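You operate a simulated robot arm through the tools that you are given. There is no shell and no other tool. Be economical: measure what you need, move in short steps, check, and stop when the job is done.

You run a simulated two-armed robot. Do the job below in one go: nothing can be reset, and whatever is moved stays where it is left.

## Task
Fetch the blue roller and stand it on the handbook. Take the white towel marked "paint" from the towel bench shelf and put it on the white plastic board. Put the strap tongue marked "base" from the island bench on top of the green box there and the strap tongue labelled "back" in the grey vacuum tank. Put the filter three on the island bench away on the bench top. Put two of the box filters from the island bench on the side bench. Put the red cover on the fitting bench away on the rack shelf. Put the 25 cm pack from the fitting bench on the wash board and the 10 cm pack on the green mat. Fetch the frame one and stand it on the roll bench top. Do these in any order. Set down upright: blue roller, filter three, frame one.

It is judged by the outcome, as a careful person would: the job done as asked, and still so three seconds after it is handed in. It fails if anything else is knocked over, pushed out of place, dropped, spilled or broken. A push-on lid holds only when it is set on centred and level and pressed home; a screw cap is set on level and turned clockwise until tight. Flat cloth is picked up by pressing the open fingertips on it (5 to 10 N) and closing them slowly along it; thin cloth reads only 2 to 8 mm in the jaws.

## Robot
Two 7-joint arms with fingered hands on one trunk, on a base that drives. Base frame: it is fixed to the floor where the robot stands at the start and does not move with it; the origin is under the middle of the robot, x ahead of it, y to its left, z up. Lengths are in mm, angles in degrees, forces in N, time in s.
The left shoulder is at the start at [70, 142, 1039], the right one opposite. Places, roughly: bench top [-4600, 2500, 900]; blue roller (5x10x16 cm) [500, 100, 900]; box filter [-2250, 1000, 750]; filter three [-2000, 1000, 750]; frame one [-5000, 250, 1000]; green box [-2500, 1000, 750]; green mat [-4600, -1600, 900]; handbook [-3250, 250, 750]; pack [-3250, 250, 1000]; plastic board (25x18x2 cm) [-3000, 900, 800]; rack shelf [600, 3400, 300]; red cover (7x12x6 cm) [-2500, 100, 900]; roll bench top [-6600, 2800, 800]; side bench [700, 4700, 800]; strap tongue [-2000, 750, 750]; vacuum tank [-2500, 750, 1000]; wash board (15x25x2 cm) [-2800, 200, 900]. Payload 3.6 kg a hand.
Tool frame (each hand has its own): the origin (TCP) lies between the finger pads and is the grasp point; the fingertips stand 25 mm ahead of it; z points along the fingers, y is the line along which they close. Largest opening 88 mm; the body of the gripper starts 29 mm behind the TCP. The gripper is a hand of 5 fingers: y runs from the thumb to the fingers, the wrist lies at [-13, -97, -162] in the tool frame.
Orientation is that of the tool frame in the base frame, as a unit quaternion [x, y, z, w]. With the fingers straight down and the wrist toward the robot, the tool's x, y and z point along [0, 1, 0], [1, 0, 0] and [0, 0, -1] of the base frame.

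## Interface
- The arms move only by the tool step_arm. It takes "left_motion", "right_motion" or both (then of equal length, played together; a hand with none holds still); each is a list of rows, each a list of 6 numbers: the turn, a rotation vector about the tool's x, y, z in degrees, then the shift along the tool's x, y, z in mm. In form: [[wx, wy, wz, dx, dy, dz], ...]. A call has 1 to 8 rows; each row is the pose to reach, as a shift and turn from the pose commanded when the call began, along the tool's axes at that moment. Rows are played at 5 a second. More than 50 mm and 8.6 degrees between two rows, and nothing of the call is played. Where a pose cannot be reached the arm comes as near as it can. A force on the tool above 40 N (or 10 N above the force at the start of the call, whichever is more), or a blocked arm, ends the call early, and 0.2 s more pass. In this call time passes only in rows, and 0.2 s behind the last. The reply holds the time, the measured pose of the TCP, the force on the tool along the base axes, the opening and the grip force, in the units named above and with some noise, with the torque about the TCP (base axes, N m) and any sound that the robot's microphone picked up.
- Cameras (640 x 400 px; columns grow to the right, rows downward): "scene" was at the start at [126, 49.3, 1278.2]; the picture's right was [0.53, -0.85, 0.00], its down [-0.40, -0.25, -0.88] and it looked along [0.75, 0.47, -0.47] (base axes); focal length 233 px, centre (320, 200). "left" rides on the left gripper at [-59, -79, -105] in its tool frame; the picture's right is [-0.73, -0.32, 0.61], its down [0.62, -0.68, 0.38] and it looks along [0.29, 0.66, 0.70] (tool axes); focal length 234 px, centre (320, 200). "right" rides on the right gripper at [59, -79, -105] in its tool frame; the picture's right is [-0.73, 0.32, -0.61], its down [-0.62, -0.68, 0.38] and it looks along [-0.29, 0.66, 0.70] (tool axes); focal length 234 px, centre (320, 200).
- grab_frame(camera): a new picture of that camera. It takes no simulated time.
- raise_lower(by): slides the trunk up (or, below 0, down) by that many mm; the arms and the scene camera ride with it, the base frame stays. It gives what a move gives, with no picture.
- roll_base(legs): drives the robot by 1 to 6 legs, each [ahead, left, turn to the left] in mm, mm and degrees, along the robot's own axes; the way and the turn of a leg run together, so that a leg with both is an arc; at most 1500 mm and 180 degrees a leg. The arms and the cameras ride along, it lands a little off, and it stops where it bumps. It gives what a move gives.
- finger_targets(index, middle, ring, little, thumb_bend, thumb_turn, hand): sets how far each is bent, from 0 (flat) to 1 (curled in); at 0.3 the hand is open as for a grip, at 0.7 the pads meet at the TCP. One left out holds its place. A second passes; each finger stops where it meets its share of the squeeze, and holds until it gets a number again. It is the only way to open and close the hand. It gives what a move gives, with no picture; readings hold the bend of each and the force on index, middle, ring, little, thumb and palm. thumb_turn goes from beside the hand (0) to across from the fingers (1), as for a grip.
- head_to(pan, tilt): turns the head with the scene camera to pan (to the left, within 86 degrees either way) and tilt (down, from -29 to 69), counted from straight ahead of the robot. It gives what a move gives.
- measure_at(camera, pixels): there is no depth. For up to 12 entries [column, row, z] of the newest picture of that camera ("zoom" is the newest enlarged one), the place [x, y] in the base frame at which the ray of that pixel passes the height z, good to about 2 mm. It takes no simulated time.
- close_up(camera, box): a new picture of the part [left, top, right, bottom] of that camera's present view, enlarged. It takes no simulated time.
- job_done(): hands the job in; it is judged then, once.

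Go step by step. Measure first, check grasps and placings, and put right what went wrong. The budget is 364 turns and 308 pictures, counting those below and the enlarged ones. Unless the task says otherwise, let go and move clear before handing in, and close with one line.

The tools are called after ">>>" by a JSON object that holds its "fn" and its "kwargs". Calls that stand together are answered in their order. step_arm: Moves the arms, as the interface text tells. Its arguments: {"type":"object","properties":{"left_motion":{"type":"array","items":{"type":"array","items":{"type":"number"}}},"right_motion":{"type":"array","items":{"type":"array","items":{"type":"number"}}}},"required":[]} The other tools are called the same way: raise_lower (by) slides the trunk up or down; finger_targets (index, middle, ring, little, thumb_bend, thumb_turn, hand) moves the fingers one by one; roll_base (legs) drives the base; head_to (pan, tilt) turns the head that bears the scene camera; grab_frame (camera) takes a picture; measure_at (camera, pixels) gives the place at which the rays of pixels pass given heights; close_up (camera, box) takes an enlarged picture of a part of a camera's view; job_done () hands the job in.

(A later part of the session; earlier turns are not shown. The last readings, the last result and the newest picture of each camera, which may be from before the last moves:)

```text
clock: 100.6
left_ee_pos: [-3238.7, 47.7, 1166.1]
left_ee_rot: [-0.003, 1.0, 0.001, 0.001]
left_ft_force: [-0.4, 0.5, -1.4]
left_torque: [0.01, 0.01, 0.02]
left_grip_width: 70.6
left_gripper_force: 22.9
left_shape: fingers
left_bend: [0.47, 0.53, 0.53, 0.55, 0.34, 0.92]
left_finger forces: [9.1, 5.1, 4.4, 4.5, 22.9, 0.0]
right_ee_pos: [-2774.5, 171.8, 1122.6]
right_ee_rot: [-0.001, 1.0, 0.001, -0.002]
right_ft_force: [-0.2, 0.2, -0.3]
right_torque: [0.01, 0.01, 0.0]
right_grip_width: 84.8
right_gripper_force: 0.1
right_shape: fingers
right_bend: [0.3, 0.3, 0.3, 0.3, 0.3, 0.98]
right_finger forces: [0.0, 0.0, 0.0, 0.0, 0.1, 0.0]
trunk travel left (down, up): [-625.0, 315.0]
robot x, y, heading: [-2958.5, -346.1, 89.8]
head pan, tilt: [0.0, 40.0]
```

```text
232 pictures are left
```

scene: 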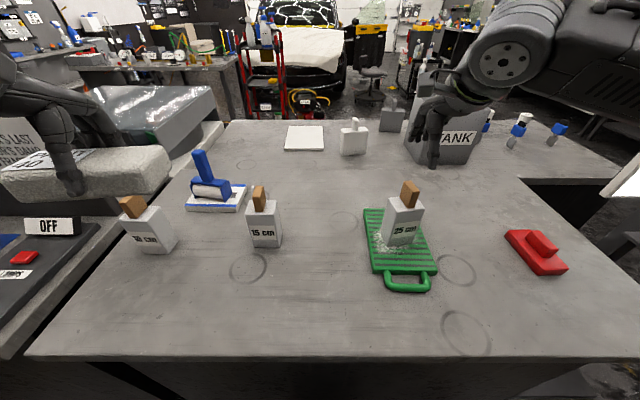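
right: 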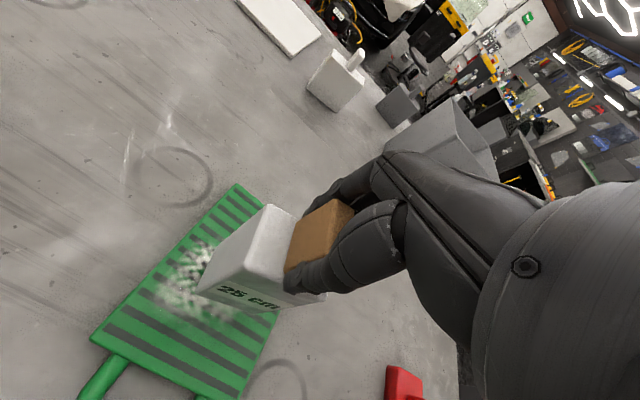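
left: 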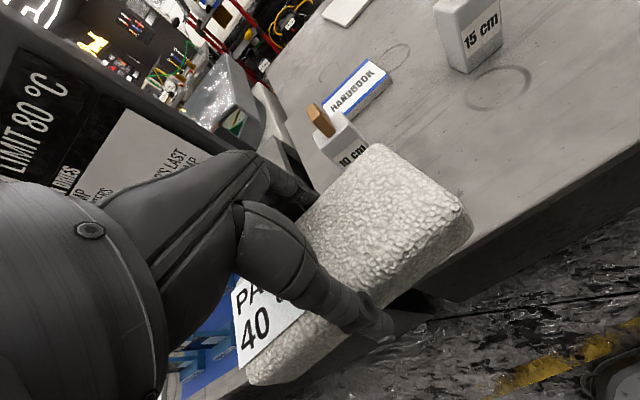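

25 cm pack stands on the wash board. Next the 10 cm pack: retract the right hand slightly and strafe left ~380.

>>> {"fn": "step_arm", "kwargs": {"right_motion": [[0, 0, 0, 25, 0, -20], [0, 0, 0, 60, 0, -20], [0, 0, 0, 100, 0, -20], [0, 0, 0, 140, 0, -20]]}}

>>> {"fn": "roll_base", "kwargs": {"legs": [[0, 390, 0]]}}

>>> {"fn": "grab_frame", "kwargs": {"camera": "right"}}

>>> {"fn": "grab_frame", "kwargs": {"camera": "scene"}}

```text
clock: 101.6
left_ee_pos: [-3240.1, 47.5, 1166.4]
left_ee_rot: [-0.001, 1.0, 0.0, 0.0]
left_ft_force: [-0.7, 0.3, -1.0]
left_torque: [0.03, -0.04, -0.02]
left_grip_width: 70.5
left_gripper_force: 23.0
left_shape: fingers
left_bend: [0.47, 0.53, 0.53, 0.55, 0.34, 0.92]
left_finger forces: [9.1, 5.2, 4.4, 4.5, 22.7, 0.0]
right_ee_pos: [-2915.0, 169.3, 1143.7]
right_ee_rot: [-0.002, 1.0, 0.0, -0.001]
right_ft_force: [-0.2, 0.5, 0.1]
right_torque: [0.0, 0.01, -0.01]
right_grip_width: 84.4
right_gripper_force: 0.1
right_shape: fingers
right_bend: [0.3, 0.3, 0.3, 0.3, 0.3, 0.98]
right_finger forces: [0.0, 0.0, 0.0, 0.0, 0.0, 0.0]
trunk travel left (down, up): [-625.0, 315.0]
robot x, y, heading: [-2954.4, -347.7, 90.4]
head pan, tilt: [0.0, 40.0]
```

```text
clock: 104.1
left_ee_pos: [-3626.8, 45.2, 1166.5]
left_ee_rot: [-0.002, 1.0, 0.0, 0.0]
left_ft_force: [-0.5, -0.6, -1.3]
left_torque: [0.01, -0.03, 0.02]
left_grip_width: 70.2
left_gripper_force: 22.9
left_shape: fingers
left_bend: [0.47, 0.53, 0.53, 0.55, 0.34, 0.92]
left_finger forces: [9.1, 5.2, 4.4, 4.5, 22.9, 0.0]
right_ee_pos: [-3301.2, 168.9, 1143.9]
right_ee_rot: [-0.003, 1.0, 0.001, -0.002]
right_ft_force: [-0.3, 0.3, 1.0]
right_torque: [0.0, 0.02, -0.01]
right_grip_width: 84.5
right_gripper_force: 0.0
right_shape: fingers
right_bend: [0.3, 0.3, 0.3, 0.3, 0.3, 0.98]
right_finger forces: [0.0, 0.0, 0.0, 0.0, 0.1, 0.0]
trunk travel left (down, up): [-625.0, 315.0]
robot x, y, heading: [-3342.1, -347.0, 90.3]
head pan, tilt: [0.0, 40.0]
```

```text
231 pictures are left
```

right: 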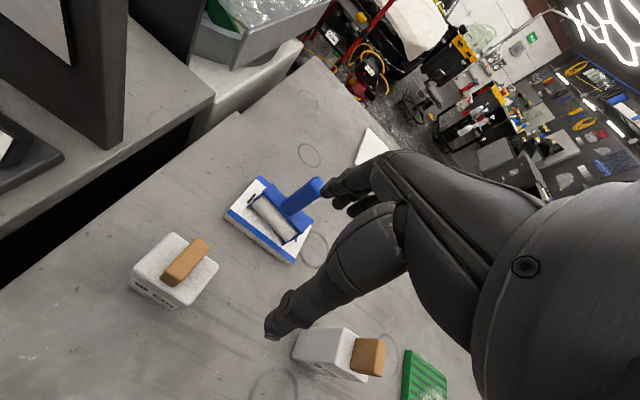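

```text
230 pictures are left
```

scene: 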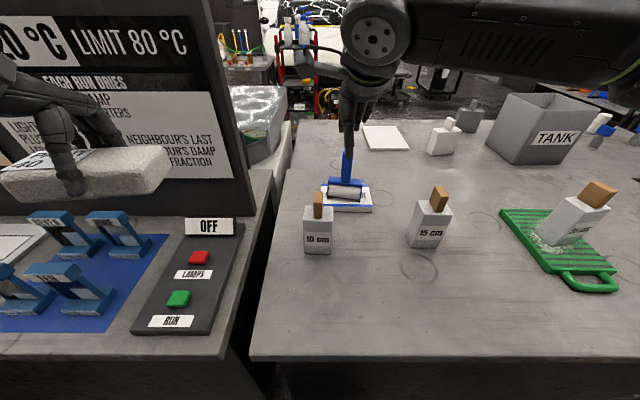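

>>> {"fn": "close_up", "kwargs": {"camera": "right", "box": [110, 210, 270, 310]}}

>>> {"fn": "close_up", "kwargs": {"camera": "scene", "box": [540, 160, 640, 300]}}

```text
4.00 times, centred on (190, 260) of right
```

zoom: 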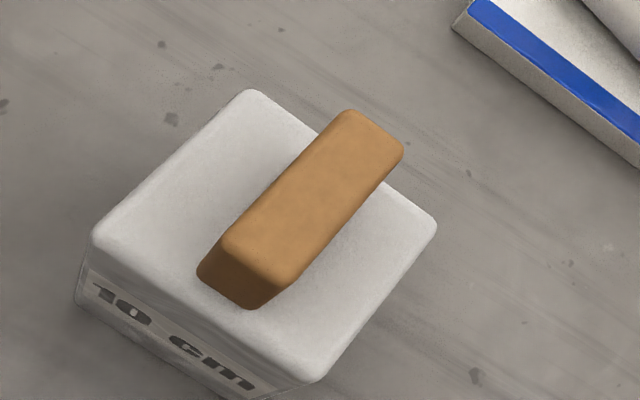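

```text
2.86 times, centred on (590, 230) of scene
```

zoom: 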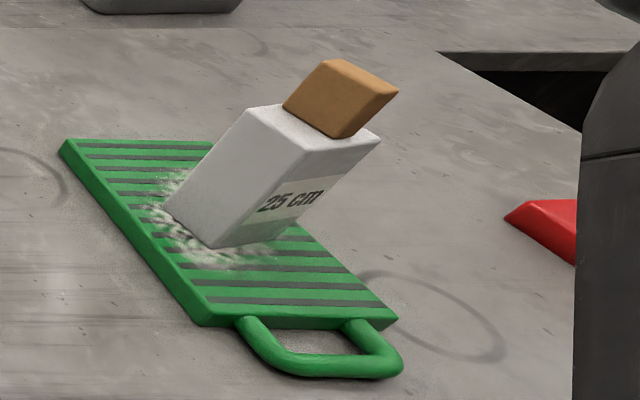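

>>> {"fn": "measure_at", "kwargs": {"camera": "right", "pixels": [[188.2, 259.2, 990], [188.2, 259.2, 1005], [188.2, 259.2, 1020], [130, 268, 970], [190, 308, 970]]}}

>>> {"fn": "measure_at", "kwargs": {"camera": "scene", "pixels": [[319, 194, 990], [319, 194, 1005], [319, 194, 1020], [304, 253, 850], [331, 253, 850]]}}

```text
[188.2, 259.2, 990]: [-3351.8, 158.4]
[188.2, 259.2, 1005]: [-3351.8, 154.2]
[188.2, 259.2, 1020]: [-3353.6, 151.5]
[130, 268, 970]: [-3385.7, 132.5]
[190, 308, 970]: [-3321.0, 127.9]
```

```text
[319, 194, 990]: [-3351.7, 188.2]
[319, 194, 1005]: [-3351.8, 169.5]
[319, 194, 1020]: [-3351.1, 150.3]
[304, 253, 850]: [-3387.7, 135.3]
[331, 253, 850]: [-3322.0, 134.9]
```

>>> {"fn": "step_arm", "kwargs": {"right_motion": [[0, 0, 0, 25, -8, 10], [0, 0, 0, 51, -15, 20], [0, 0, 0, 51, -15, 60], [0, 0, 0, 51, -15, 95]]}}

>>> {"fn": "close_up", "kwargs": {"camera": "right", "box": [180, 200, 340, 300]}}

```text
clock: 105.1
left_ee_pos: [-3628.1, 45.5, 1166.6]
left_ee_rot: [-0.002, 1.0, -0.001, 0.0]
left_ft_force: [-0.1, 0.9, -1.4]
left_torque: [0.0, -0.01, -0.01]
left_grip_width: 70.3
left_gripper_force: 23.2
left_shape: fingers
left_bend: [0.47, 0.53, 0.53, 0.55, 0.34, 0.92]
left_finger forces: [9.1, 5.2, 4.5, 4.5, 22.8, 0.1]
right_ee_pos: [-3353.3, 154.0, 1049.3]
right_ee_rot: [-0.003, 1.0, 0.0, -0.002]
right_ft_force: [0.2, -0.8, 0.2]
right_torque: [0.0, -0.03, -0.03]
right_grip_width: 84.6
right_gripper_force: 0.1
right_shape: fingers
right_bend: [0.3, 0.3, 0.3, 0.3, 0.3, 0.98]
right_finger forces: [0.1, 0.1, 0.1, 0.0, 0.0, 0.0]
trunk travel left (down, up): [-625.0, 315.0]
robot x, y, heading: [-3343.2, -348.7, 90.3]
head pan, tilt: [0.0, 40.0]
```

```text
4.00 times, centred on (260, 250) of right
```

zoom: 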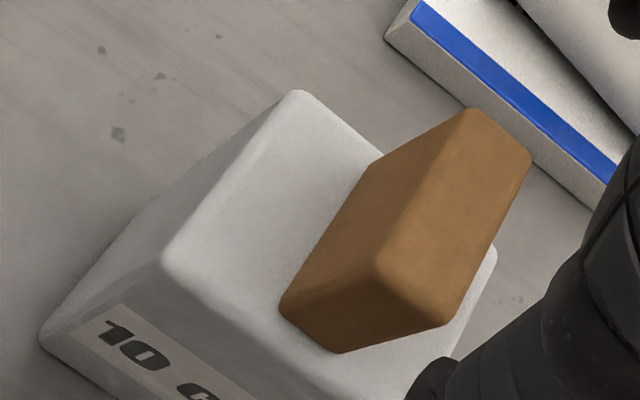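

>>> {"fn": "step_arm", "kwargs": {"right_motion": [[0, 0, 0, -2, 1, 25], [0, 0, 0, -3, 1, 50]]}}

>>> {"fn": "finger_targets", "kwargs": {"hand": "right", "index": 0.72, "middle": 0.72, "ring": 0.6, "little": 0.6, "thumb_bend": 0.72}}

>>> {"fn": "step_arm", "kwargs": {"right_motion": [[0, 0, 0, 0, 0, -6], [0, 0, 0, 0, 0, -40], [0, 0, 0, 0, 0, -80], [0, 0, 0, 0, 0, -110]]}}

>>> {"fn": "grab_frame", "kwargs": {"camera": "right"}}

```text
clock: 105.7
left_ee_pos: [-3626.6, 46.2, 1166.6]
left_ee_rot: [-0.002, 1.0, -0.002, -0.001]
left_ft_force: [-0.4, 0.5, -1.1]
left_torque: [0.0, -0.01, 0.02]
left_grip_width: 70.4
left_gripper_force: 23.0
left_shape: fingers
left_bend: [0.47, 0.53, 0.53, 0.55, 0.34, 0.92]
left_finger forces: [9.1, 5.2, 4.4, 4.5, 22.8, 0.0]
right_ee_pos: [-3350.8, 153.4, 999.1]
right_ee_rot: [-0.001, 1.0, 0.0, -0.002]
right_ft_force: [-0.5, 0.8, -0.8]
right_torque: [-0.02, 0.03, 0.02]
right_grip_width: 84.4
right_gripper_force: 0.1
right_shape: fingers
right_bend: [0.3, 0.3, 0.3, 0.3, 0.3, 0.98]
right_finger forces: [0.0, 0.0, 0.0, 0.0, 0.0, 0.0]
trunk travel left (down, up): [-625.0, 315.0]
robot x, y, heading: [-3342.2, -347.3, 90.3]
head pan, tilt: [0.0, 40.0]
```

```text
clock: 106.7
left_ee_pos: [-3627.9, 45.6, 1166.9]
left_ee_rot: [-0.003, 1.0, 0.0, -0.001]
left_ft_force: [0.4, 0.1, -1.9]
left_torque: [0.03, 0.01, -0.03]
left_grip_width: 70.4
left_gripper_force: 23.0
left_shape: fingers
left_bend: [0.47, 0.53, 0.53, 0.55, 0.34, 0.92]
left_finger forces: [9.1, 5.2, 4.4, 4.5, 22.8, 0.0]
right_ee_pos: [-3351.4, 153.1, 1000.2]
right_ee_rot: [-0.003, 1.0, 0.0, -0.001]
right_ft_force: [-1.0, -0.5, 0.5]
right_torque: [0.06, 0.02, 0.01]
right_grip_width: 33.7
right_gripper_force: 15.5
right_shape: fingers
right_bend: [0.57, 0.59, 0.6, 0.6, 0.54, 1.0]
right_finger forces: [7.9, 7.6, 0.0, 0.1, 15.4, 0.0]
trunk travel left (down, up): [-625.0, 315.0]
robot x, y, heading: [-3345.2, -348.9, 90.1]
head pan, tilt: [0.0, 40.0]
```

```text
clock: 107.7
left_ee_pos: [-3627.8, 45.1, 1167.1]
left_ee_rot: [-0.003, 1.0, 0.0, 0.0]
left_ft_force: [-0.2, -0.7, -1.3]
left_torque: [0.01, -0.01, 0.0]
left_grip_width: 70.5
left_gripper_force: 23.0
left_shape: fingers
left_bend: [0.47, 0.53, 0.53, 0.55, 0.34, 0.92]
left_finger forces: [9.1, 5.2, 4.4, 4.5, 22.8, 0.0]
right_ee_pos: [-3349.8, 153.1, 1109.2]
right_ee_rot: [-0.002, 1.0, 0.001, -0.001]
right_ft_force: [0.7, 0.4, -0.9]
right_torque: [0.05, 0.0, 0.0]
right_grip_width: 33.7
right_gripper_force: 14.9
right_shape: fingers
right_bend: [0.57, 0.6, 0.6, 0.6, 0.54, 1.0]
right_finger forces: [7.5, 7.3, 0.0, 0.0, 15.0, 0.0]
trunk travel left (down, up): [-625.0, 315.0]
robot x, y, heading: [-3341.9, -349.3, 90.3]
head pan, tilt: [0.0, 40.0]
```

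```text
226 pictures are left
```

right: 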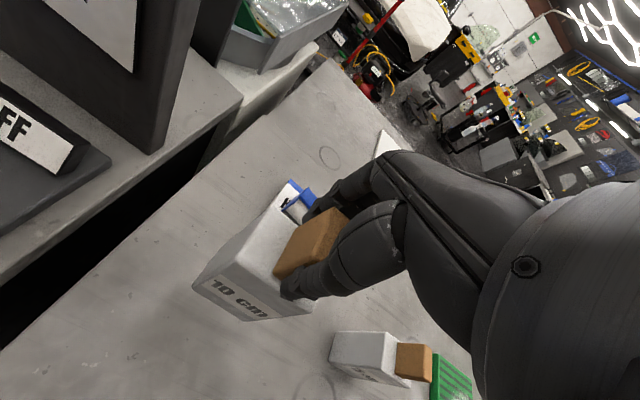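

>>> {"fn": "step_arm", "kwargs": {"right_motion": [[0, 0, 0, -10, -40, -20], [0, 0, 0, -30, -80, -40], [0, 0, 0, -60, -115, -60], [0, 0, 0, -90, -145, -80]]}}

>>> {"fn": "roll_base", "kwargs": {"legs": [[-270, 0, 0]]}}

>>> {"fn": "head_to", "kwargs": {"pan": 70, "tilt": 20}}

>>> {"fn": "grab_frame", "kwargs": {"camera": "scene"}}

```text
refused: row 3 steps farther than a row can; nothing moved
```

```text
clock: 109.5
left_ee_pos: [-3625.4, -218.4, 1166.3]
left_ee_rot: [-0.003, 1.0, -0.001, 0.0]
left_ft_force: [-0.3, 0.7, -2.3]
left_torque: [0.03, 0.02, 0.0]
left_grip_width: 70.5
left_gripper_force: 22.9
left_shape: fingers
left_bend: [0.47, 0.53, 0.53, 0.55, 0.34, 0.92]
left_finger forces: [9.0, 5.3, 4.4, 4.5, 22.7, 0.0]
right_ee_pos: [-3350.2, -108.4, 1108.6]
right_ee_rot: [-0.003, 1.0, 0.001, -0.001]
right_ft_force: [-0.5, 0.6, -1.9]
right_torque: [0.01, -0.04, 0.02]
right_grip_width: 33.4
right_gripper_force: 15.1
right_shape: fingers
right_bend: [0.57, 0.6, 0.6, 0.6, 0.54, 1.0]
right_finger forces: [7.4, 7.4, 0.1, 0.0, 15.1, 0.0]
trunk travel left (down, up): [-625.0, 315.0]
robot x, y, heading: [-3342.7, -609.6, 90.3]
head pan, tilt: [0.0, 40.0]
```

```text
clock: 111.0
left_ee_pos: [-3625.7, -218.4, 1165.6]
left_ee_rot: [-0.003, 1.0, -0.001, 0.0]
left_ft_force: [-0.6, -0.4, -0.8]
left_torque: [0.02, -0.01, 0.01]
left_grip_width: 70.7
left_gripper_force: 23.4
left_shape: fingers
left_bend: [0.47, 0.53, 0.53, 0.55, 0.34, 0.92]
left_finger forces: [9.0, 5.1, 4.4, 4.4, 22.8, 0.0]
right_ee_pos: [-3350.0, -109.6, 1108.7]
right_ee_rot: [-0.003, 1.0, 0.0, -0.002]
right_ft_force: [-1.1, 0.3, -1.7]
right_torque: [0.01, 0.05, -0.02]
right_grip_width: 33.4
right_gripper_force: 15.2
right_shape: fingers
right_bend: [0.57, 0.6, 0.6, 0.6, 0.54, 1.0]
right_finger forces: [7.4, 7.4, 0.0, 0.0, 15.0, 0.0]
trunk travel left (down, up): [-625.0, 315.0]
robot x, y, heading: [-3343.4, -614.6, 90.6]
head pan, tilt: [70.0, 20.0]
```

```text
225 pictures are left
```

scene: 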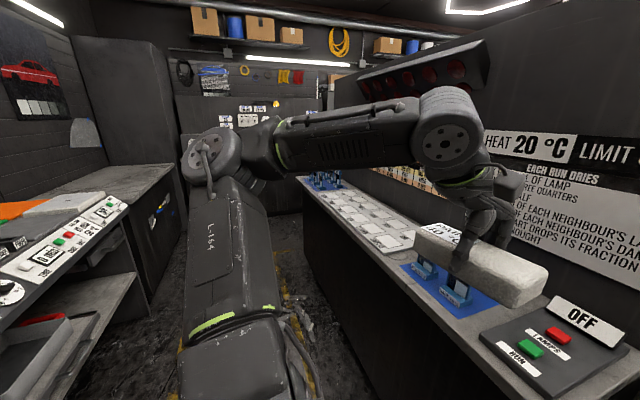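

>>> {"fn": "step_arm", "kwargs": {"right_motion": [[0, 0, 0, -10, -30, -20], [0, 0, 0, -30, -60, -40], [0, 0, 0, -55, -90, -60], [0, 0, 0, -80, -120, -80]]}}

>>> {"fn": "roll_base", "kwargs": {"legs": [[0, 1200, 0]]}}

>>> {"fn": "head_to", "kwargs": {"pan": 30, "tilt": 30}}

>>> {"fn": "grab_frame", "kwargs": {"camera": "scene"}}

>>> {"fn": "head_to", "kwargs": {"pan": 86, "tilt": 25}}

>>> {"fn": "grab_frame", "kwargs": {"camera": "scene"}}

```text
clock: 112.0
left_ee_pos: [-3625.5, -221.2, 1165.6]
left_ee_rot: [-0.003, 1.0, 0.0, -0.001]
left_ft_force: [0.2, -1.1, -1.5]
left_torque: [0.06, -0.03, 0.02]
left_grip_width: 70.5
left_gripper_force: 22.6
left_shape: fingers
left_bend: [0.47, 0.53, 0.53, 0.55, 0.34, 0.92]
left_finger forces: [8.9, 5.2, 4.4, 4.5, 22.8, 0.1]
right_ee_pos: [-3268.3, -230.1, 1189.3]
right_ee_rot: [-0.004, 1.0, 0.0, -0.002]
right_ft_force: [0.0, 0.1, -0.7]
right_torque: [0.02, 0.02, 0.01]
right_grip_width: 33.1
right_gripper_force: 14.9
right_shape: fingers
right_bend: [0.58, 0.6, 0.6, 0.6, 0.54, 1.0]
right_finger forces: [7.4, 7.3, 0.0, 0.0, 15.0, 0.0]
trunk travel left (down, up): [-625.0, 315.0]
robot x, y, heading: [-3340.2, -613.4, 90.5]
head pan, tilt: [70.0, 20.0]
```

```text
clock: 118.1
left_ee_pos: [-4839.7, -238.2, 1167.3]
left_ee_rot: [-0.01, 1.0, -0.001, 0.0]
left_ft_force: [-0.5, -0.3, -1.6]
left_torque: [0.03, -0.02, 0.03]
left_grip_width: 70.4
left_gripper_force: 22.9
left_shape: fingers
left_bend: [0.47, 0.53, 0.53, 0.55, 0.34, 0.92]
left_finger forces: [9.0, 5.2, 4.4, 4.5, 22.7, 0.0]
right_ee_pos: [-4483.1, -242.7, 1189.3]
right_ee_rot: [-0.008, 1.0, 0.0, -0.001]
right_ft_force: [0.5, 0.3, -1.2]
right_torque: [0.02, -0.01, -0.03]
right_grip_width: 33.4
right_gripper_force: 14.6
right_shape: fingers
right_bend: [0.58, 0.6, 0.6, 0.6, 0.54, 1.0]
right_finger forces: [7.5, 7.3, 0.1, 0.0, 14.9, 0.0]
trunk travel left (down, up): [-625.0, 315.0]
robot x, y, heading: [-4552.4, -626.8, 91.2]
head pan, tilt: [70.0, 20.0]
```

```text
clock: 119.2
left_ee_pos: [-4840.8, -238.0, 1166.4]
left_ee_rot: [-0.009, 1.0, -0.001, 0.0]
left_ft_force: [-0.8, 0.5, -1.3]
left_torque: [0.04, -0.01, 0.0]
left_grip_width: 70.4
left_gripper_force: 23.2
left_shape: fingers
left_bend: [0.47, 0.53, 0.53, 0.55, 0.34, 0.92]
left_finger forces: [9.0, 5.1, 4.4, 4.5, 22.7, 0.0]
right_ee_pos: [-4482.7, -243.7, 1188.2]
right_ee_rot: [-0.009, 1.0, 0.0, -0.001]
right_ft_force: [0.2, -0.4, -1.0]
right_torque: [0.02, -0.02, -0.01]
right_grip_width: 33.5
right_gripper_force: 14.6
right_shape: fingers
right_bend: [0.58, 0.6, 0.6, 0.6, 0.54, 1.0]
right_finger forces: [7.4, 7.2, 0.0, 0.0, 15.0, 0.0]
trunk travel left (down, up): [-625.0, 315.0]
robot x, y, heading: [-4551.2, -630.0, 91.2]
head pan, tilt: [30.0, 30.0]
```

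```text
224 pictures are left
```

scene: 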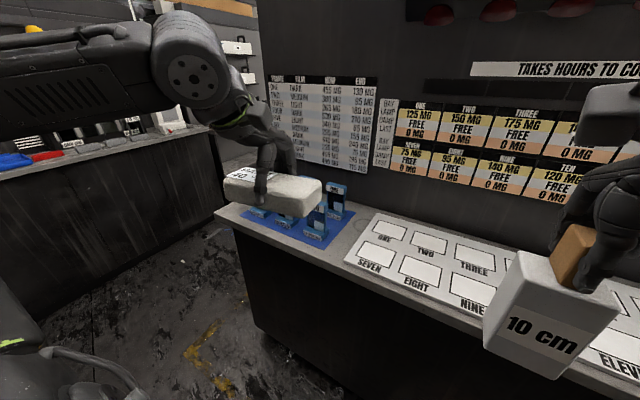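

```text
clock: 120.4
left_ee_pos: [-4840.3, -237.5, 1166.2]
left_ee_rot: [-0.01, 1.0, -0.001, 0.0]
left_ft_force: [0.3, 0.0, -2.2]
left_torque: [0.02, 0.0, -0.01]
left_grip_width: 70.3
left_gripper_force: 23.3
left_shape: fingers
left_bend: [0.47, 0.53, 0.53, 0.55, 0.34, 0.92]
left_finger forces: [9.1, 5.1, 4.4, 4.5, 22.8, 0.0]
right_ee_pos: [-4482.6, -242.8, 1189.8]
right_ee_rot: [-0.008, 1.0, 0.0, -0.001]
right_ft_force: [-0.3, -0.3, -2.0]
right_torque: [0.02, 0.02, 0.01]
right_grip_width: 33.1
right_gripper_force: 15.0
right_shape: fingers
right_bend: [0.58, 0.6, 0.6, 0.6, 0.54, 1.0]
right_finger forces: [7.3, 7.2, 0.1, 0.0, 14.9, 0.1]
trunk travel left (down, up): [-625.0, 315.0]
robot x, y, heading: [-4554.9, -631.6, 91.1]
head pan, tilt: [85.9, 25.0]
```

```text
223 pictures are left
```

scene: 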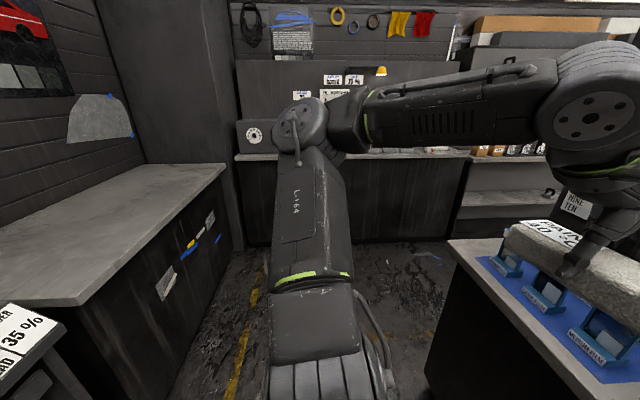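

Now I'll turn around to face the south bench and look for the green mat.

>>> {"fn": "roll_base", "kwargs": {"legs": [[0, 0, -90], [0, 0, -90]]}}

>>> {"fn": "head_to", "kwargs": {"pan": 0, "tilt": 35}}

>>> {"fn": "grab_frame", "kwargs": {"camera": "scene"}}

```text
clock: 128.3
left_ee_pos: [-4245.0, -1002.2, 1167.4]
left_ee_rot: [0.999, 0.035, -0.001, 0.0]
left_ft_force: [0.6, -0.4, -1.8]
left_torque: [0.0, -0.02, -0.01]
left_grip_width: 69.5
left_gripper_force: 22.0
left_shape: fingers
left_bend: [0.47, 0.53, 0.53, 0.56, 0.34, 0.92]
left_finger forces: [8.6, 4.9, 4.2, 4.4, 21.7, 0.1]
right_ee_pos: [-4603.6, -1015.6, 1188.1]
right_ee_rot: [0.999, 0.034, 0.002, 0.0]
right_ft_force: [0.3, 1.1, -1.3]
right_torque: [0.0, -0.02, 0.0]
right_grip_width: 32.7
right_gripper_force: 14.5
right_shape: fingers
right_bend: [0.58, 0.62, 0.6, 0.6, 0.54, 1.0]
right_finger forces: [7.1, 7.5, 0.1, 0.0, 13.4, 0.0]
trunk travel left (down, up): [-625.0, 315.0]
robot x, y, heading: [-4556.7, -627.8, -85.9]
head pan, tilt: [85.9, 25.0]
```

```text
clock: 129.9
left_ee_pos: [-4246.8, -1005.3, 1166.8]
left_ee_rot: [0.999, 0.035, 0.0, 0.0]
left_ft_force: [-0.6, 0.6, -1.9]
left_torque: [0.0, 0.0, -0.01]
left_grip_width: 69.5
left_gripper_force: 21.6
left_shape: fingers
left_bend: [0.47, 0.53, 0.53, 0.56, 0.34, 0.92]
left_finger forces: [8.7, 4.9, 4.3, 4.3, 21.9, 0.1]
right_ee_pos: [-4602.9, -1016.2, 1187.5]
right_ee_rot: [0.999, 0.035, 0.002, 0.0]
right_ft_force: [-0.2, 0.6, -2.7]
right_torque: [0.0, -0.01, 0.0]
right_grip_width: 32.5
right_gripper_force: 13.6
right_shape: fingers
right_bend: [0.58, 0.62, 0.6, 0.6, 0.54, 1.0]
right_finger forces: [7.1, 7.5, 0.0, 0.0, 13.3, 0.0]
trunk travel left (down, up): [-625.0, 315.0]
robot x, y, heading: [-4553.9, -627.8, -86.1]
head pan, tilt: [0.0, 35.0]
```

```text
222 pictures are left
```

scene: 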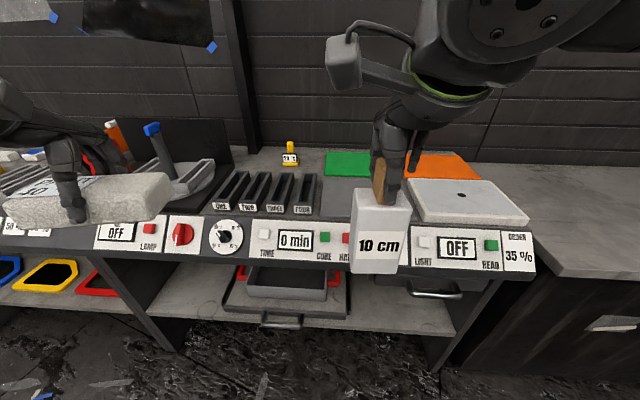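

>>> {"fn": "measure_at", "kwargs": {"camera": "scene", "pixels": [[325, 176, 850], [325, 176, 900], [370, 177, 850], [370, 177, 900], [327, 152, 850], [327, 152, 900], [369, 151, 850], [350, 220, 900], [350, 240, 870]]}}

>>> {"fn": "grab_frame", "kwargs": {"camera": "right"}}

>>> {"fn": "close_up", "kwargs": {"camera": "scene", "box": [200, 120, 520, 320]}}

```text
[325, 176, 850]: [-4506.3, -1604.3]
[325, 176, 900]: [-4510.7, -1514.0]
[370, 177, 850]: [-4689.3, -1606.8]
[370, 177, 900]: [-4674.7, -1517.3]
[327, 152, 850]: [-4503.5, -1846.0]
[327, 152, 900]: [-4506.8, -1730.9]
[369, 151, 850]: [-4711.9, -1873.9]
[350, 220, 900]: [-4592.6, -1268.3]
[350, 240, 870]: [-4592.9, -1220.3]
```

```text
221 pictures are left
```

right: 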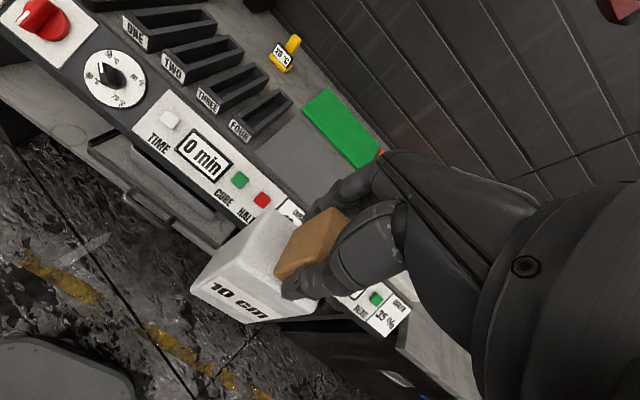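

```text
2.00 times, centred on (360, 220) of scene
```

zoom: 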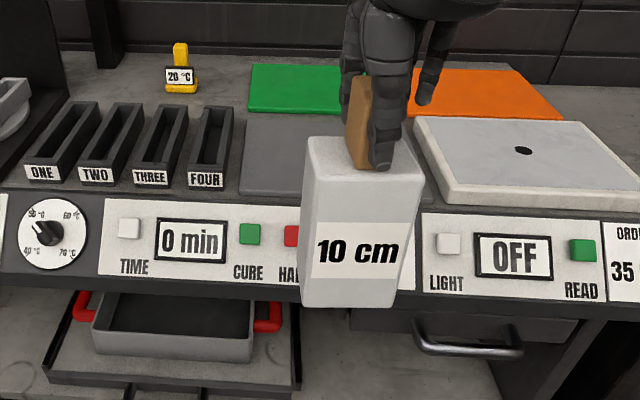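

>>> {"fn": "measure_at", "kwargs": {"camera": "right", "pixels": [[303, 126, 820], [303, 126, 850], [303, 126, 880], [303, 126, 910], [330, 89, 850], [330, 89, 880], [382, 152, 850], [360, 167, 850], [360, 167, 880]]}}

>>> {"fn": "measure_at", "kwargs": {"camera": "zoom", "pixels": [[248, 112, 820], [248, 112, 850], [248, 112, 880], [252, 64, 850], [252, 64, 880], [340, 64, 850], [341, 112, 850]]}}

```text
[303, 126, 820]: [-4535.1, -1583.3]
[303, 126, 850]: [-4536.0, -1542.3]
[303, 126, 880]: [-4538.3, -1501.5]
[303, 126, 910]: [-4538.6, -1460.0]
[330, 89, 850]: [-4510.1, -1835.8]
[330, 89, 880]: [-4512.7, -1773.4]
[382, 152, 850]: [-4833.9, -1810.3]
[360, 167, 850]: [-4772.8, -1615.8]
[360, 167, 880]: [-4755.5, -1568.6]
```

```text
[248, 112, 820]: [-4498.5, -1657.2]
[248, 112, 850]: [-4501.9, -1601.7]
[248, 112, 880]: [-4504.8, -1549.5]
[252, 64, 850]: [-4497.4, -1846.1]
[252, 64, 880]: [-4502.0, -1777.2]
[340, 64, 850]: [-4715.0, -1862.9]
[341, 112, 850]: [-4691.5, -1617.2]
```

>>> {"fn": "roll_base", "kwargs": {"legs": [[0, 0, -4], [250, 0, 0]]}}

>>> {"fn": "head_to", "kwargs": {"pan": 0, "tilt": 42}}

>>> {"fn": "grab_frame", "kwargs": {"camera": "scene"}}

>>> {"fn": "grab_frame", "kwargs": {"camera": "right"}}

```text
clock: 132.2
left_ee_pos: [-4276.2, -1271.7, 1166.5]
left_ee_rot: [1.0, -0.002, -0.001, 0.001]
left_ft_force: [0.0, 0.4, -2.2]
left_torque: [-0.02, 0.02, 0.0]
left_grip_width: 69.7
left_gripper_force: 22.2
left_shape: fingers
left_bend: [0.47, 0.53, 0.53, 0.56, 0.34, 0.92]
left_finger forces: [8.6, 5.1, 4.2, 4.3, 21.9, 0.0]
right_ee_pos: [-4632.8, -1259.9, 1189.3]
right_ee_rot: [1.0, -0.004, 0.002, 0.001]
right_ft_force: [-0.9, 0.3, -1.8]
right_torque: [-0.03, -0.01, 0.02]
right_grip_width: 32.6
right_gripper_force: 13.8
right_shape: fingers
right_bend: [0.58, 0.62, 0.6, 0.6, 0.54, 1.0]
right_finger forces: [7.2, 7.5, 0.0, 0.0, 13.3, 0.0]
trunk travel left (down, up): [-625.0, 315.0]
robot x, y, heading: [-4551.0, -877.0, -90.2]
head pan, tilt: [0.0, 35.0]
```

```text
clock: 132.9
left_ee_pos: [-4277.7, -1274.0, 1166.9]
left_ee_rot: [1.0, -0.003, -0.001, -0.001]
left_ft_force: [-0.4, 0.1, -2.1]
left_torque: [0.03, 0.02, 0.02]
left_grip_width: 69.6
left_gripper_force: 22.3
left_shape: fingers
left_bend: [0.47, 0.53, 0.53, 0.56, 0.34, 0.92]
left_finger forces: [8.7, 5.2, 4.1, 4.3, 21.9, 0.0]
right_ee_pos: [-4633.9, -1259.8, 1188.8]
right_ee_rot: [1.0, -0.003, 0.002, 0.0]
right_ft_force: [0.3, 1.0, -1.4]
right_torque: [-0.01, -0.01, 0.01]
right_grip_width: 32.5
right_gripper_force: 13.9
right_shape: fingers
right_bend: [0.58, 0.62, 0.6, 0.6, 0.54, 1.0]
right_finger forces: [7.1, 7.4, 0.1, 0.1, 13.3, 0.0]
trunk travel left (down, up): [-625.0, 315.0]
robot x, y, heading: [-4552.7, -877.5, -90.3]
head pan, tilt: [0.0, 42.0]
```

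```text
219 pictures are left
```

scene: 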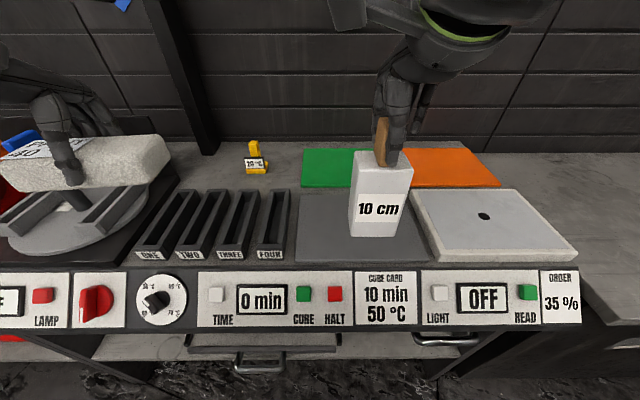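

```text
218 pictures are left
```

right: 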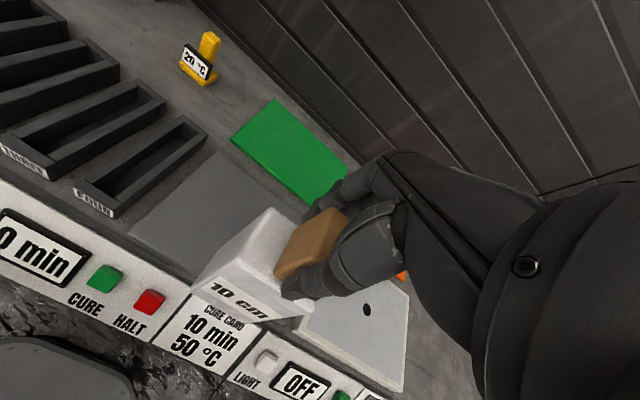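

>>> {"fn": "measure_at", "kwargs": {"camera": "right", "pixels": [[231, 138, 830], [231, 138, 860], [231, 138, 890], [271, 101, 830], [271, 101, 860], [271, 101, 890], [318, 205, 860], [348, 172, 860]]}}

>>> {"fn": "measure_at", "kwargs": {"camera": "scene", "pixels": [[302, 187, 830], [302, 187, 860], [302, 187, 890], [306, 148, 830], [306, 148, 860], [306, 148, 890], [410, 188, 860], [404, 150, 860], [320, 265, 880]]}}

```text
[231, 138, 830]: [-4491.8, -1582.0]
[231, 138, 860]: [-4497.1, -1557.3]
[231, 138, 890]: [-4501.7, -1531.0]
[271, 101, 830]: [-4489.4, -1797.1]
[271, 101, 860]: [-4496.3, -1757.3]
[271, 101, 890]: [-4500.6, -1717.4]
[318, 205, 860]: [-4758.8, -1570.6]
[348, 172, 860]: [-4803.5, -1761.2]
```

```text
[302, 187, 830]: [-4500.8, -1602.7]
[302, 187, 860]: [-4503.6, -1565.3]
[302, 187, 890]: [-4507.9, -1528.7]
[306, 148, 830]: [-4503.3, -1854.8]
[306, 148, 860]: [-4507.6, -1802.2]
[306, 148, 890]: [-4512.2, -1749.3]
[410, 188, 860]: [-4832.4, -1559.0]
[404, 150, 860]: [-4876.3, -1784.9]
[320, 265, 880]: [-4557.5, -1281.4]
```

>>> {"fn": "measure_at", "kwargs": {"camera": "scene", "pixels": [[260, 370, 500], [260, 370, 600], [260, 370, 700], [450, 342, 700], [450, 342, 800], [320, 320, 800]]}}

>>> {"fn": "head_to", "kwargs": {"pan": 0, "tilt": 66}}

>>> {"fn": "grab_frame", "kwargs": {"camera": "scene"}}

```text
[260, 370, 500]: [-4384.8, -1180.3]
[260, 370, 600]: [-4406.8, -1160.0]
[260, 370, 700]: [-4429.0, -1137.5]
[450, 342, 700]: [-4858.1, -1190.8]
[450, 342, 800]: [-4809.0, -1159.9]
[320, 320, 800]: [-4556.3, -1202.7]
```

```text
clock: 133.8
left_ee_pos: [-4277.8, -1273.7, 1166.7]
left_ee_rot: [1.0, -0.003, 0.0, -0.001]
left_ft_force: [0.7, -0.3, -1.9]
left_torque: [-0.02, -0.05, 0.01]
left_grip_width: 69.7
left_gripper_force: 22.0
left_shape: fingers
left_bend: [0.47, 0.53, 0.53, 0.56, 0.34, 0.92]
left_finger forces: [8.7, 5.1, 4.1, 4.3, 21.9, 0.0]
right_ee_pos: [-4633.0, -1260.2, 1189.1]
right_ee_rot: [1.0, -0.004, 0.002, 0.0]
right_ft_force: [0.0, -0.1, -1.8]
right_torque: [-0.03, -0.03, -0.01]
right_grip_width: 32.7
right_gripper_force: 13.9
right_shape: fingers
right_bend: [0.58, 0.62, 0.6, 0.6, 0.54, 1.0]
right_finger forces: [7.2, 7.4, 0.0, 0.0, 13.4, 0.0]
trunk travel left (down, up): [-625.0, 315.0]
robot x, y, heading: [-4552.6, -876.9, -90.2]
head pan, tilt: [0.0, 66.0]
```

```text
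217 pictures are left
```

scene: 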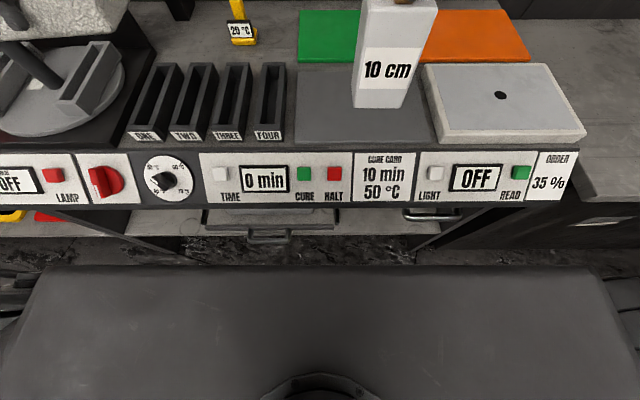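

>>> {"fn": "roll_base", "kwargs": {"legs": [[95, 0, 0]]}}

>>> {"fn": "head_to", "kwargs": {"pan": 0, "tilt": 42}}

>>> {"fn": "step_arm", "kwargs": {"right_motion": [[0, 0, 0, 10, 45, 0], [0, 0, 0, 20, 90, 0], [0, 0, 0, 20, 135, 0], [0, 0, 0, 20, 180, 0], [0, 0, 0, 20, 225, 0]]}}

>>> {"fn": "grab_frame", "kwargs": {"camera": "scene"}}

>>> {"fn": "grab_frame", "kwargs": {"camera": "right"}}

```text
clock: 134.9
left_ee_pos: [-4277.1, -1366.0, 1166.7]
left_ee_rot: [1.0, -0.003, 0.0, -0.001]
left_ft_force: [0.0, -0.2, -1.8]
left_torque: [-0.04, 0.01, 0.01]
left_grip_width: 69.6
left_gripper_force: 21.9
left_shape: fingers
left_bend: [0.47, 0.53, 0.53, 0.56, 0.34, 0.92]
left_finger forces: [8.6, 5.1, 4.3, 4.3, 22.0, 0.1]
right_ee_pos: [-4634.8, -1352.6, 1188.3]
right_ee_rot: [1.0, -0.003, 0.002, 0.0]
right_ft_force: [-0.4, -0.2, -1.1]
right_torque: [0.03, 0.0, -0.01]
right_grip_width: 32.6
right_gripper_force: 14.5
right_shape: fingers
right_bend: [0.58, 0.62, 0.6, 0.6, 0.54, 1.0]
right_finger forces: [7.2, 7.3, 0.1, 0.0, 13.5, 0.1]
trunk travel left (down, up): [-625.0, 315.0]
robot x, y, heading: [-4552.3, -971.7, -90.4]
head pan, tilt: [0.0, 66.0]
```

```text
clock: 135.8
left_ee_pos: [-4278.6, -1366.1, 1167.6]
left_ee_rot: [1.0, -0.004, 0.0, 0.0]
left_ft_force: [-0.2, -0.2, -1.4]
left_torque: [-0.03, 0.02, 0.01]
left_grip_width: 69.8
left_gripper_force: 22.5
left_shape: fingers
left_bend: [0.47, 0.53, 0.53, 0.56, 0.34, 0.92]
left_finger forces: [8.8, 5.1, 4.2, 4.3, 22.0, 0.0]
right_ee_pos: [-4634.3, -1352.5, 1188.4]
right_ee_rot: [1.0, -0.003, 0.001, 0.0]
right_ft_force: [0.5, 0.7, -1.6]
right_torque: [-0.03, 0.04, 0.05]
right_grip_width: 32.7
right_gripper_force: 14.1
right_shape: fingers
right_bend: [0.58, 0.62, 0.6, 0.6, 0.54, 1.0]
right_finger forces: [7.2, 7.4, 0.0, 0.0, 13.4, 0.0]
trunk travel left (down, up): [-625.0, 315.0]
robot x, y, heading: [-4557.4, -970.7, -90.5]
head pan, tilt: [0.0, 42.0]
```

```text
clock: 137.0
left_ee_pos: [-4276.4, -1368.4, 1165.7]
left_ee_rot: [1.0, -0.003, -0.001, -0.002]
left_ft_force: [1.2, -1.0, -0.4]
left_torque: [-0.03, 0.02, -0.01]
left_grip_width: 69.8
left_gripper_force: 21.4
left_shape: fingers
left_bend: [0.47, 0.53, 0.53, 0.56, 0.34, 0.92]
left_finger forces: [8.7, 5.0, 4.2, 4.2, 21.9, 0.1]
right_ee_pos: [-4615.7, -1581.8, 1187.7]
right_ee_rot: [1.0, -0.003, 0.001, -0.001]
right_ft_force: [-0.5, -1.0, -1.0]
right_torque: [-0.03, 0.01, 0.0]
right_grip_width: 33.0
right_gripper_force: 13.7
right_shape: fingers
right_bend: [0.58, 0.62, 0.6, 0.6, 0.54, 1.0]
right_finger forces: [7.4, 7.1, 0.0, 0.0, 13.2, 0.1]
trunk travel left (down, up): [-625.0, 315.0]
robot x, y, heading: [-4557.6, -969.7, -90.4]
head pan, tilt: [0.0, 42.0]
```

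```text
216 pictures are left
```

scene: 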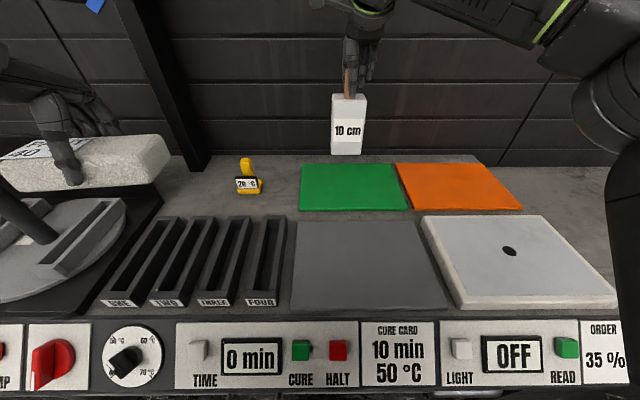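

```text
215 pictures are left
```

right: 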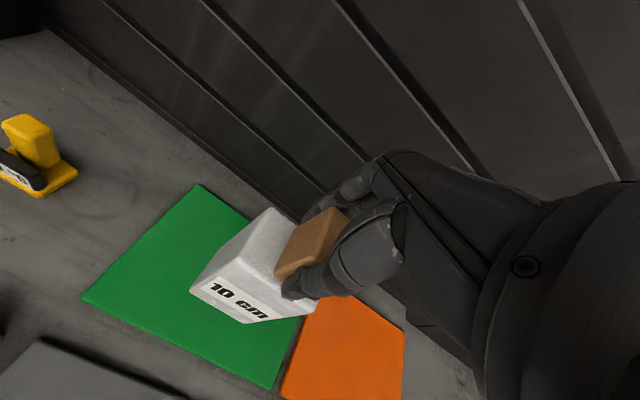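

>>> {"fn": "measure_at", "kwargs": {"camera": "right", "pixels": [[82, 298, 860], [82, 298, 890], [273, 389, 860], [273, 389, 890], [198, 186, 860], [198, 186, 890], [300, 320, 860], [300, 320, 890]]}}

>>> {"fn": "measure_at", "kwargs": {"camera": "scene", "pixels": [[299, 210, 860], [299, 210, 890], [406, 210, 860], [406, 210, 890], [303, 164, 860], [303, 164, 890], [393, 163, 860], [393, 163, 890]]}}

```text
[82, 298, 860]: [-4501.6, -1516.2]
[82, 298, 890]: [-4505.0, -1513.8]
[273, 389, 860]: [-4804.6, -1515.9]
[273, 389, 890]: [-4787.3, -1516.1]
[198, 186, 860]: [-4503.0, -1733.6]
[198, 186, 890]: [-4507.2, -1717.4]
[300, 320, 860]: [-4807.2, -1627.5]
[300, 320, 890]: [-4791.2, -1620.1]
```

```text
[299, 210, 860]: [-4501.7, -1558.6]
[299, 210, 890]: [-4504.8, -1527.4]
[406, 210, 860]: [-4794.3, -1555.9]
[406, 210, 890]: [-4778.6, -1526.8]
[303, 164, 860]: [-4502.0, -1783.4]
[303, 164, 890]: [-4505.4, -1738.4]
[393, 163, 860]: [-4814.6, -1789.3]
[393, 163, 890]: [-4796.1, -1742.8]
```

>>> {"fn": "step_arm", "kwargs": {"right_motion": [[0, 0, 0, -10, 10, 40], [0, 0, 0, -20, 15, 80], [0, 0, 0, -20, 15, 110]]}}

>>> {"fn": "grab_frame", "kwargs": {"camera": "scene"}}

>>> {"fn": "step_arm", "kwargs": {"right_motion": [[0, 0, 0, 0, 0, 6], [0, 0, 0, 0, 0, 12]]}}

```text
clock: 137.8
left_ee_pos: [-4277.1, -1368.0, 1166.1]
left_ee_rot: [1.0, -0.003, 0.0, -0.001]
left_ft_force: [-0.1, 0.3, -1.7]
left_torque: [-0.03, -0.03, -0.02]
left_grip_width: 69.5
left_gripper_force: 21.8
left_shape: fingers
left_bend: [0.47, 0.53, 0.53, 0.56, 0.34, 0.92]
left_finger forces: [8.7, 5.0, 4.2, 4.2, 21.9, 0.0]
right_ee_pos: [-4636.5, -1593.9, 1076.7]
right_ee_rot: [1.0, -0.004, 0.002, 0.001]
right_ft_force: [-1.1, 0.2, -1.4]
right_torque: [-0.02, -0.01, -0.02]
right_grip_width: 32.3
right_gripper_force: 13.8
right_shape: fingers
right_bend: [0.58, 0.62, 0.6, 0.6, 0.54, 1.0]
right_finger forces: [7.2, 6.7, 0.1, 0.0, 13.0, 0.1]
trunk travel left (down, up): [-625.0, 315.0]
robot x, y, heading: [-4555.8, -969.3, -90.5]
head pan, tilt: [0.0, 42.0]
```

```text
214 pictures are left
```

scene: 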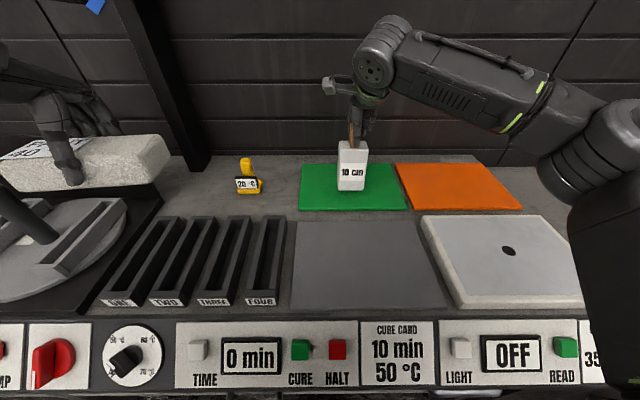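

```text
clock: 138.4
left_ee_pos: [-4277.6, -1367.1, 1166.7]
left_ee_rot: [1.0, -0.003, 0.0, -0.001]
left_ft_force: [0.8, -0.4, -1.1]
left_torque: [0.0, 0.02, 0.01]
left_grip_width: 69.9
left_gripper_force: 21.7
left_shape: fingers
left_bend: [0.47, 0.53, 0.53, 0.56, 0.34, 0.92]
left_finger forces: [8.8, 5.0, 4.2, 4.3, 21.8, 0.0]
right_ee_pos: [-4635.8, -1593.3, 1067.5]
right_ee_rot: [1.0, -0.003, 0.002, 0.0]
right_ft_force: [-0.5, -0.2, -1.8]
right_torque: [-0.01, 0.0, 0.02]
right_grip_width: 32.5
right_gripper_force: 13.4
right_shape: fingers
right_bend: [0.58, 0.62, 0.6, 0.6, 0.54, 1.0]
right_finger forces: [7.2, 6.5, 0.0, 0.0, 12.9, 0.0]
trunk travel left (down, up): [-625.0, 315.0]
robot x, y, heading: [-4556.0, -970.3, -90.3]
head pan, tilt: [0.0, 42.0]
```

>>> {"fn": "step_arm", "kwargs": {"right_motion": [[0, 0, 0, 0, 0, 5], [0, 0, 0, 0, 0, 10]]}}

>>> {"fn": "step_arm", "kwargs": {"right_motion": [[0, 0, 0, 0, 0, 4], [0, 0, 0, 0, 0, 7]]}}

```text
clock: 139.0
left_ee_pos: [-4278.2, -1363.0, 1168.8]
left_ee_rot: [1.0, -0.003, 0.0, 0.001]
left_ft_force: [0.7, 0.7, -1.7]
left_torque: [-0.01, 0.0, -0.03]
left_grip_width: 69.8
left_gripper_force: 22.1
left_shape: fingers
left_bend: [0.47, 0.53, 0.53, 0.56, 0.34, 0.92]
left_finger forces: [8.7, 5.0, 4.2, 4.2, 21.9, 0.0]
right_ee_pos: [-4635.1, -1590.0, 1059.2]
right_ee_rot: [1.0, -0.003, 0.003, 0.004]
right_ft_force: [-0.8, 2.7, 17.2]
right_torque: [-0.06, 0.03, -0.02]
right_grip_width: 32.6
right_gripper_force: 16.6
right_shape: fingers
right_bend: [0.58, 0.62, 0.6, 0.6, 0.54, 1.0]
right_finger forces: [7.6, 9.0, 0.1, 0.0, 16.9, 0.1]
trunk travel left (down, up): [-625.0, 315.0]
robot x, y, heading: [-4554.4, -967.4, -90.5]
head pan, tilt: [0.0, 42.0]
```

```text
clock: 139.6
left_ee_pos: [-4278.6, -1362.2, 1169.7]
left_ee_rot: [1.0, -0.004, 0.0, 0.001]
left_ft_force: [0.0, 0.5, -1.3]
left_torque: [-0.04, -0.02, -0.01]
left_grip_width: 69.8
left_gripper_force: 21.8
left_shape: fingers
left_bend: [0.47, 0.53, 0.53, 0.56, 0.34, 0.92]
left_finger forces: [8.7, 5.0, 4.1, 4.2, 21.7, 0.0]
right_ee_pos: [-4635.9, -1588.6, 1053.2]
right_ee_rot: [1.0, -0.004, 0.001, 0.004]
right_ft_force: [-3.0, 2.0, 29.6]
right_torque: [-0.34, 0.12, -0.05]
right_grip_width: 33.7
right_gripper_force: 23.2
right_shape: fingers
right_bend: [0.58, 0.61, 0.6, 0.6, 0.54, 1.0]
right_finger forces: [8.8, 17.6, 0.1, 0.0, 19.7, 0.0]
trunk travel left (down, up): [-625.0, 315.0]
robot x, y, heading: [-4555.1, -970.9, -90.6]
head pan, tilt: [0.0, 42.0]
```

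>>> {"fn": "step_arm", "kwargs": {"right_motion": [[0, 0, 0, 0, 0, -4]]}}

>>> {"fn": "finger_targets", "kwargs": {"hand": "right", "index": 0.45, "middle": 0.45, "ring": 0.45, "little": 0.45, "thumb_bend": 0.45}}

>>> {"fn": "finger_targets", "kwargs": {"hand": "right", "index": 0.3, "middle": 0.3, "ring": 0.3, "little": 0.3, "thumb_bend": 0.3}}

>>> {"fn": "step_arm", "kwargs": {"right_motion": [[0, 0, 0, 0, 0, -30], [0, 0, 0, 0, 0, -70], [0, 0, 0, 0, -20, -110], [0, 0, 0, 0, -60, -130]]}}

>>> {"fn": "grab_frame", "kwargs": {"camera": "scene"}}

```text
clock: 140.0
left_ee_pos: [-4277.9, -1364.7, 1167.0]
left_ee_rot: [1.0, -0.003, 0.001, 0.001]
left_ft_force: [-0.1, 0.6, -1.8]
left_torque: [-0.01, -0.01, 0.03]
left_grip_width: 69.6
left_gripper_force: 22.2
left_shape: fingers
left_bend: [0.47, 0.53, 0.53, 0.56, 0.34, 0.92]
left_finger forces: [8.8, 5.0, 4.2, 4.2, 21.8, 0.0]
right_ee_pos: [-4636.0, -1590.4, 1054.1]
right_ee_rot: [1.0, -0.004, 0.001, 0.001]
right_ft_force: [-2.1, 1.7, 16.7]
right_torque: [-0.16, 0.04, -0.06]
right_grip_width: 33.4
right_gripper_force: 18.7
right_shape: fingers
right_bend: [0.58, 0.61, 0.6, 0.6, 0.55, 1.0]
right_finger forces: [8.7, 12.1, 0.0, 0.0, 16.9, 0.0]
trunk travel left (down, up): [-625.0, 315.0]
robot x, y, heading: [-4549.7, -969.9, -90.5]
head pan, tilt: [0.0, 42.0]
```

```text
clock: 141.0
left_ee_pos: [-4277.2, -1367.1, 1167.3]
left_ee_rot: [1.0, -0.003, 0.0, 0.001]
left_ft_force: [0.9, -0.2, -1.7]
left_torque: [-0.04, -0.02, 0.02]
left_grip_width: 69.6
left_gripper_force: 22.1
left_shape: fingers
left_bend: [0.47, 0.53, 0.53, 0.56, 0.34, 0.92]
left_finger forces: [8.7, 4.9, 4.2, 4.2, 21.8, 0.1]
right_ee_pos: [-4636.8, -1593.1, 1053.6]
right_ee_rot: [1.0, -0.003, 0.002, 0.0]
right_ft_force: [-0.7, 0.6, 0.3]
right_torque: [0.04, 0.0, 0.02]
right_grip_width: 53.5
right_gripper_force: 0.1
right_shape: fingers
right_bend: [0.45, 0.45, 0.45, 0.45, 0.44, 0.99]
right_finger forces: [0.0, 0.1, 0.0, 0.1, 0.4, 0.0]
trunk travel left (down, up): [-625.0, 315.0]
robot x, y, heading: [-4552.7, -968.9, -90.3]
head pan, tilt: [0.0, 42.0]
```

```text
clock: 142.0
left_ee_pos: [-4276.9, -1367.2, 1166.3]
left_ee_rot: [1.0, -0.004, 0.001, -0.001]
left_ft_force: [-0.5, -0.4, -0.7]
left_torque: [-0.02, -0.01, 0.05]
left_grip_width: 69.7
left_gripper_force: 22.2
left_shape: fingers
left_bend: [0.47, 0.53, 0.53, 0.56, 0.34, 0.92]
left_finger forces: [8.7, 5.0, 4.2, 4.3, 21.9, 0.1]
right_ee_pos: [-4636.0, -1592.5, 1053.6]
right_ee_rot: [1.0, -0.004, 0.002, 0.0]
right_ft_force: [-0.2, -0.2, 0.4]
right_torque: [0.01, -0.02, 0.01]
right_grip_width: 84.5
right_gripper_force: 0.5
right_shape: fingers
right_bend: [0.3, 0.3, 0.3, 0.3, 0.3, 0.98]
right_finger forces: [0.0, 0.0, 0.0, 0.0, 0.2, 0.0]
trunk travel left (down, up): [-625.0, 315.0]
robot x, y, heading: [-4553.4, -968.8, -90.4]
head pan, tilt: [0.0, 42.0]
```

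```text
clock: 143.0
left_ee_pos: [-4277.7, -1365.8, 1167.7]
left_ee_rot: [1.0, -0.003, -0.001, 0.001]
left_ft_force: [0.9, 0.0, -1.2]
left_torque: [-0.03, -0.01, -0.04]
left_grip_width: 69.5
left_gripper_force: 21.7
left_shape: fingers
left_bend: [0.47, 0.53, 0.53, 0.56, 0.34, 0.92]
left_finger forces: [8.7, 5.0, 4.3, 4.2, 21.9, 0.0]
right_ee_pos: [-4636.8, -1528.9, 1185.4]
right_ee_rot: [1.0, -0.003, 0.002, 0.001]
right_ft_force: [0.1, 0.4, 0.5]
right_torque: [-0.02, 0.01, 0.01]
right_grip_width: 84.2
right_gripper_force: 0.0
right_shape: fingers
right_bend: [0.3, 0.3, 0.3, 0.3, 0.3, 0.98]
right_finger forces: [0.0, 0.0, 0.0, 0.0, 0.0, 0.0]
trunk travel left (down, up): [-625.0, 315.0]
robot x, y, heading: [-4557.1, -970.7, -90.3]
head pan, tilt: [0.0, 42.0]
```

```text
213 pictures are left
```

scene: 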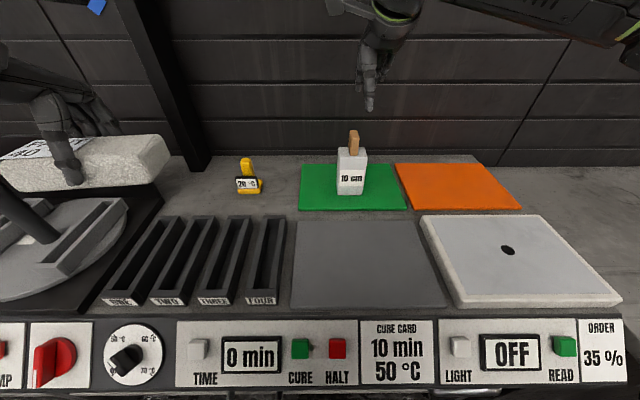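

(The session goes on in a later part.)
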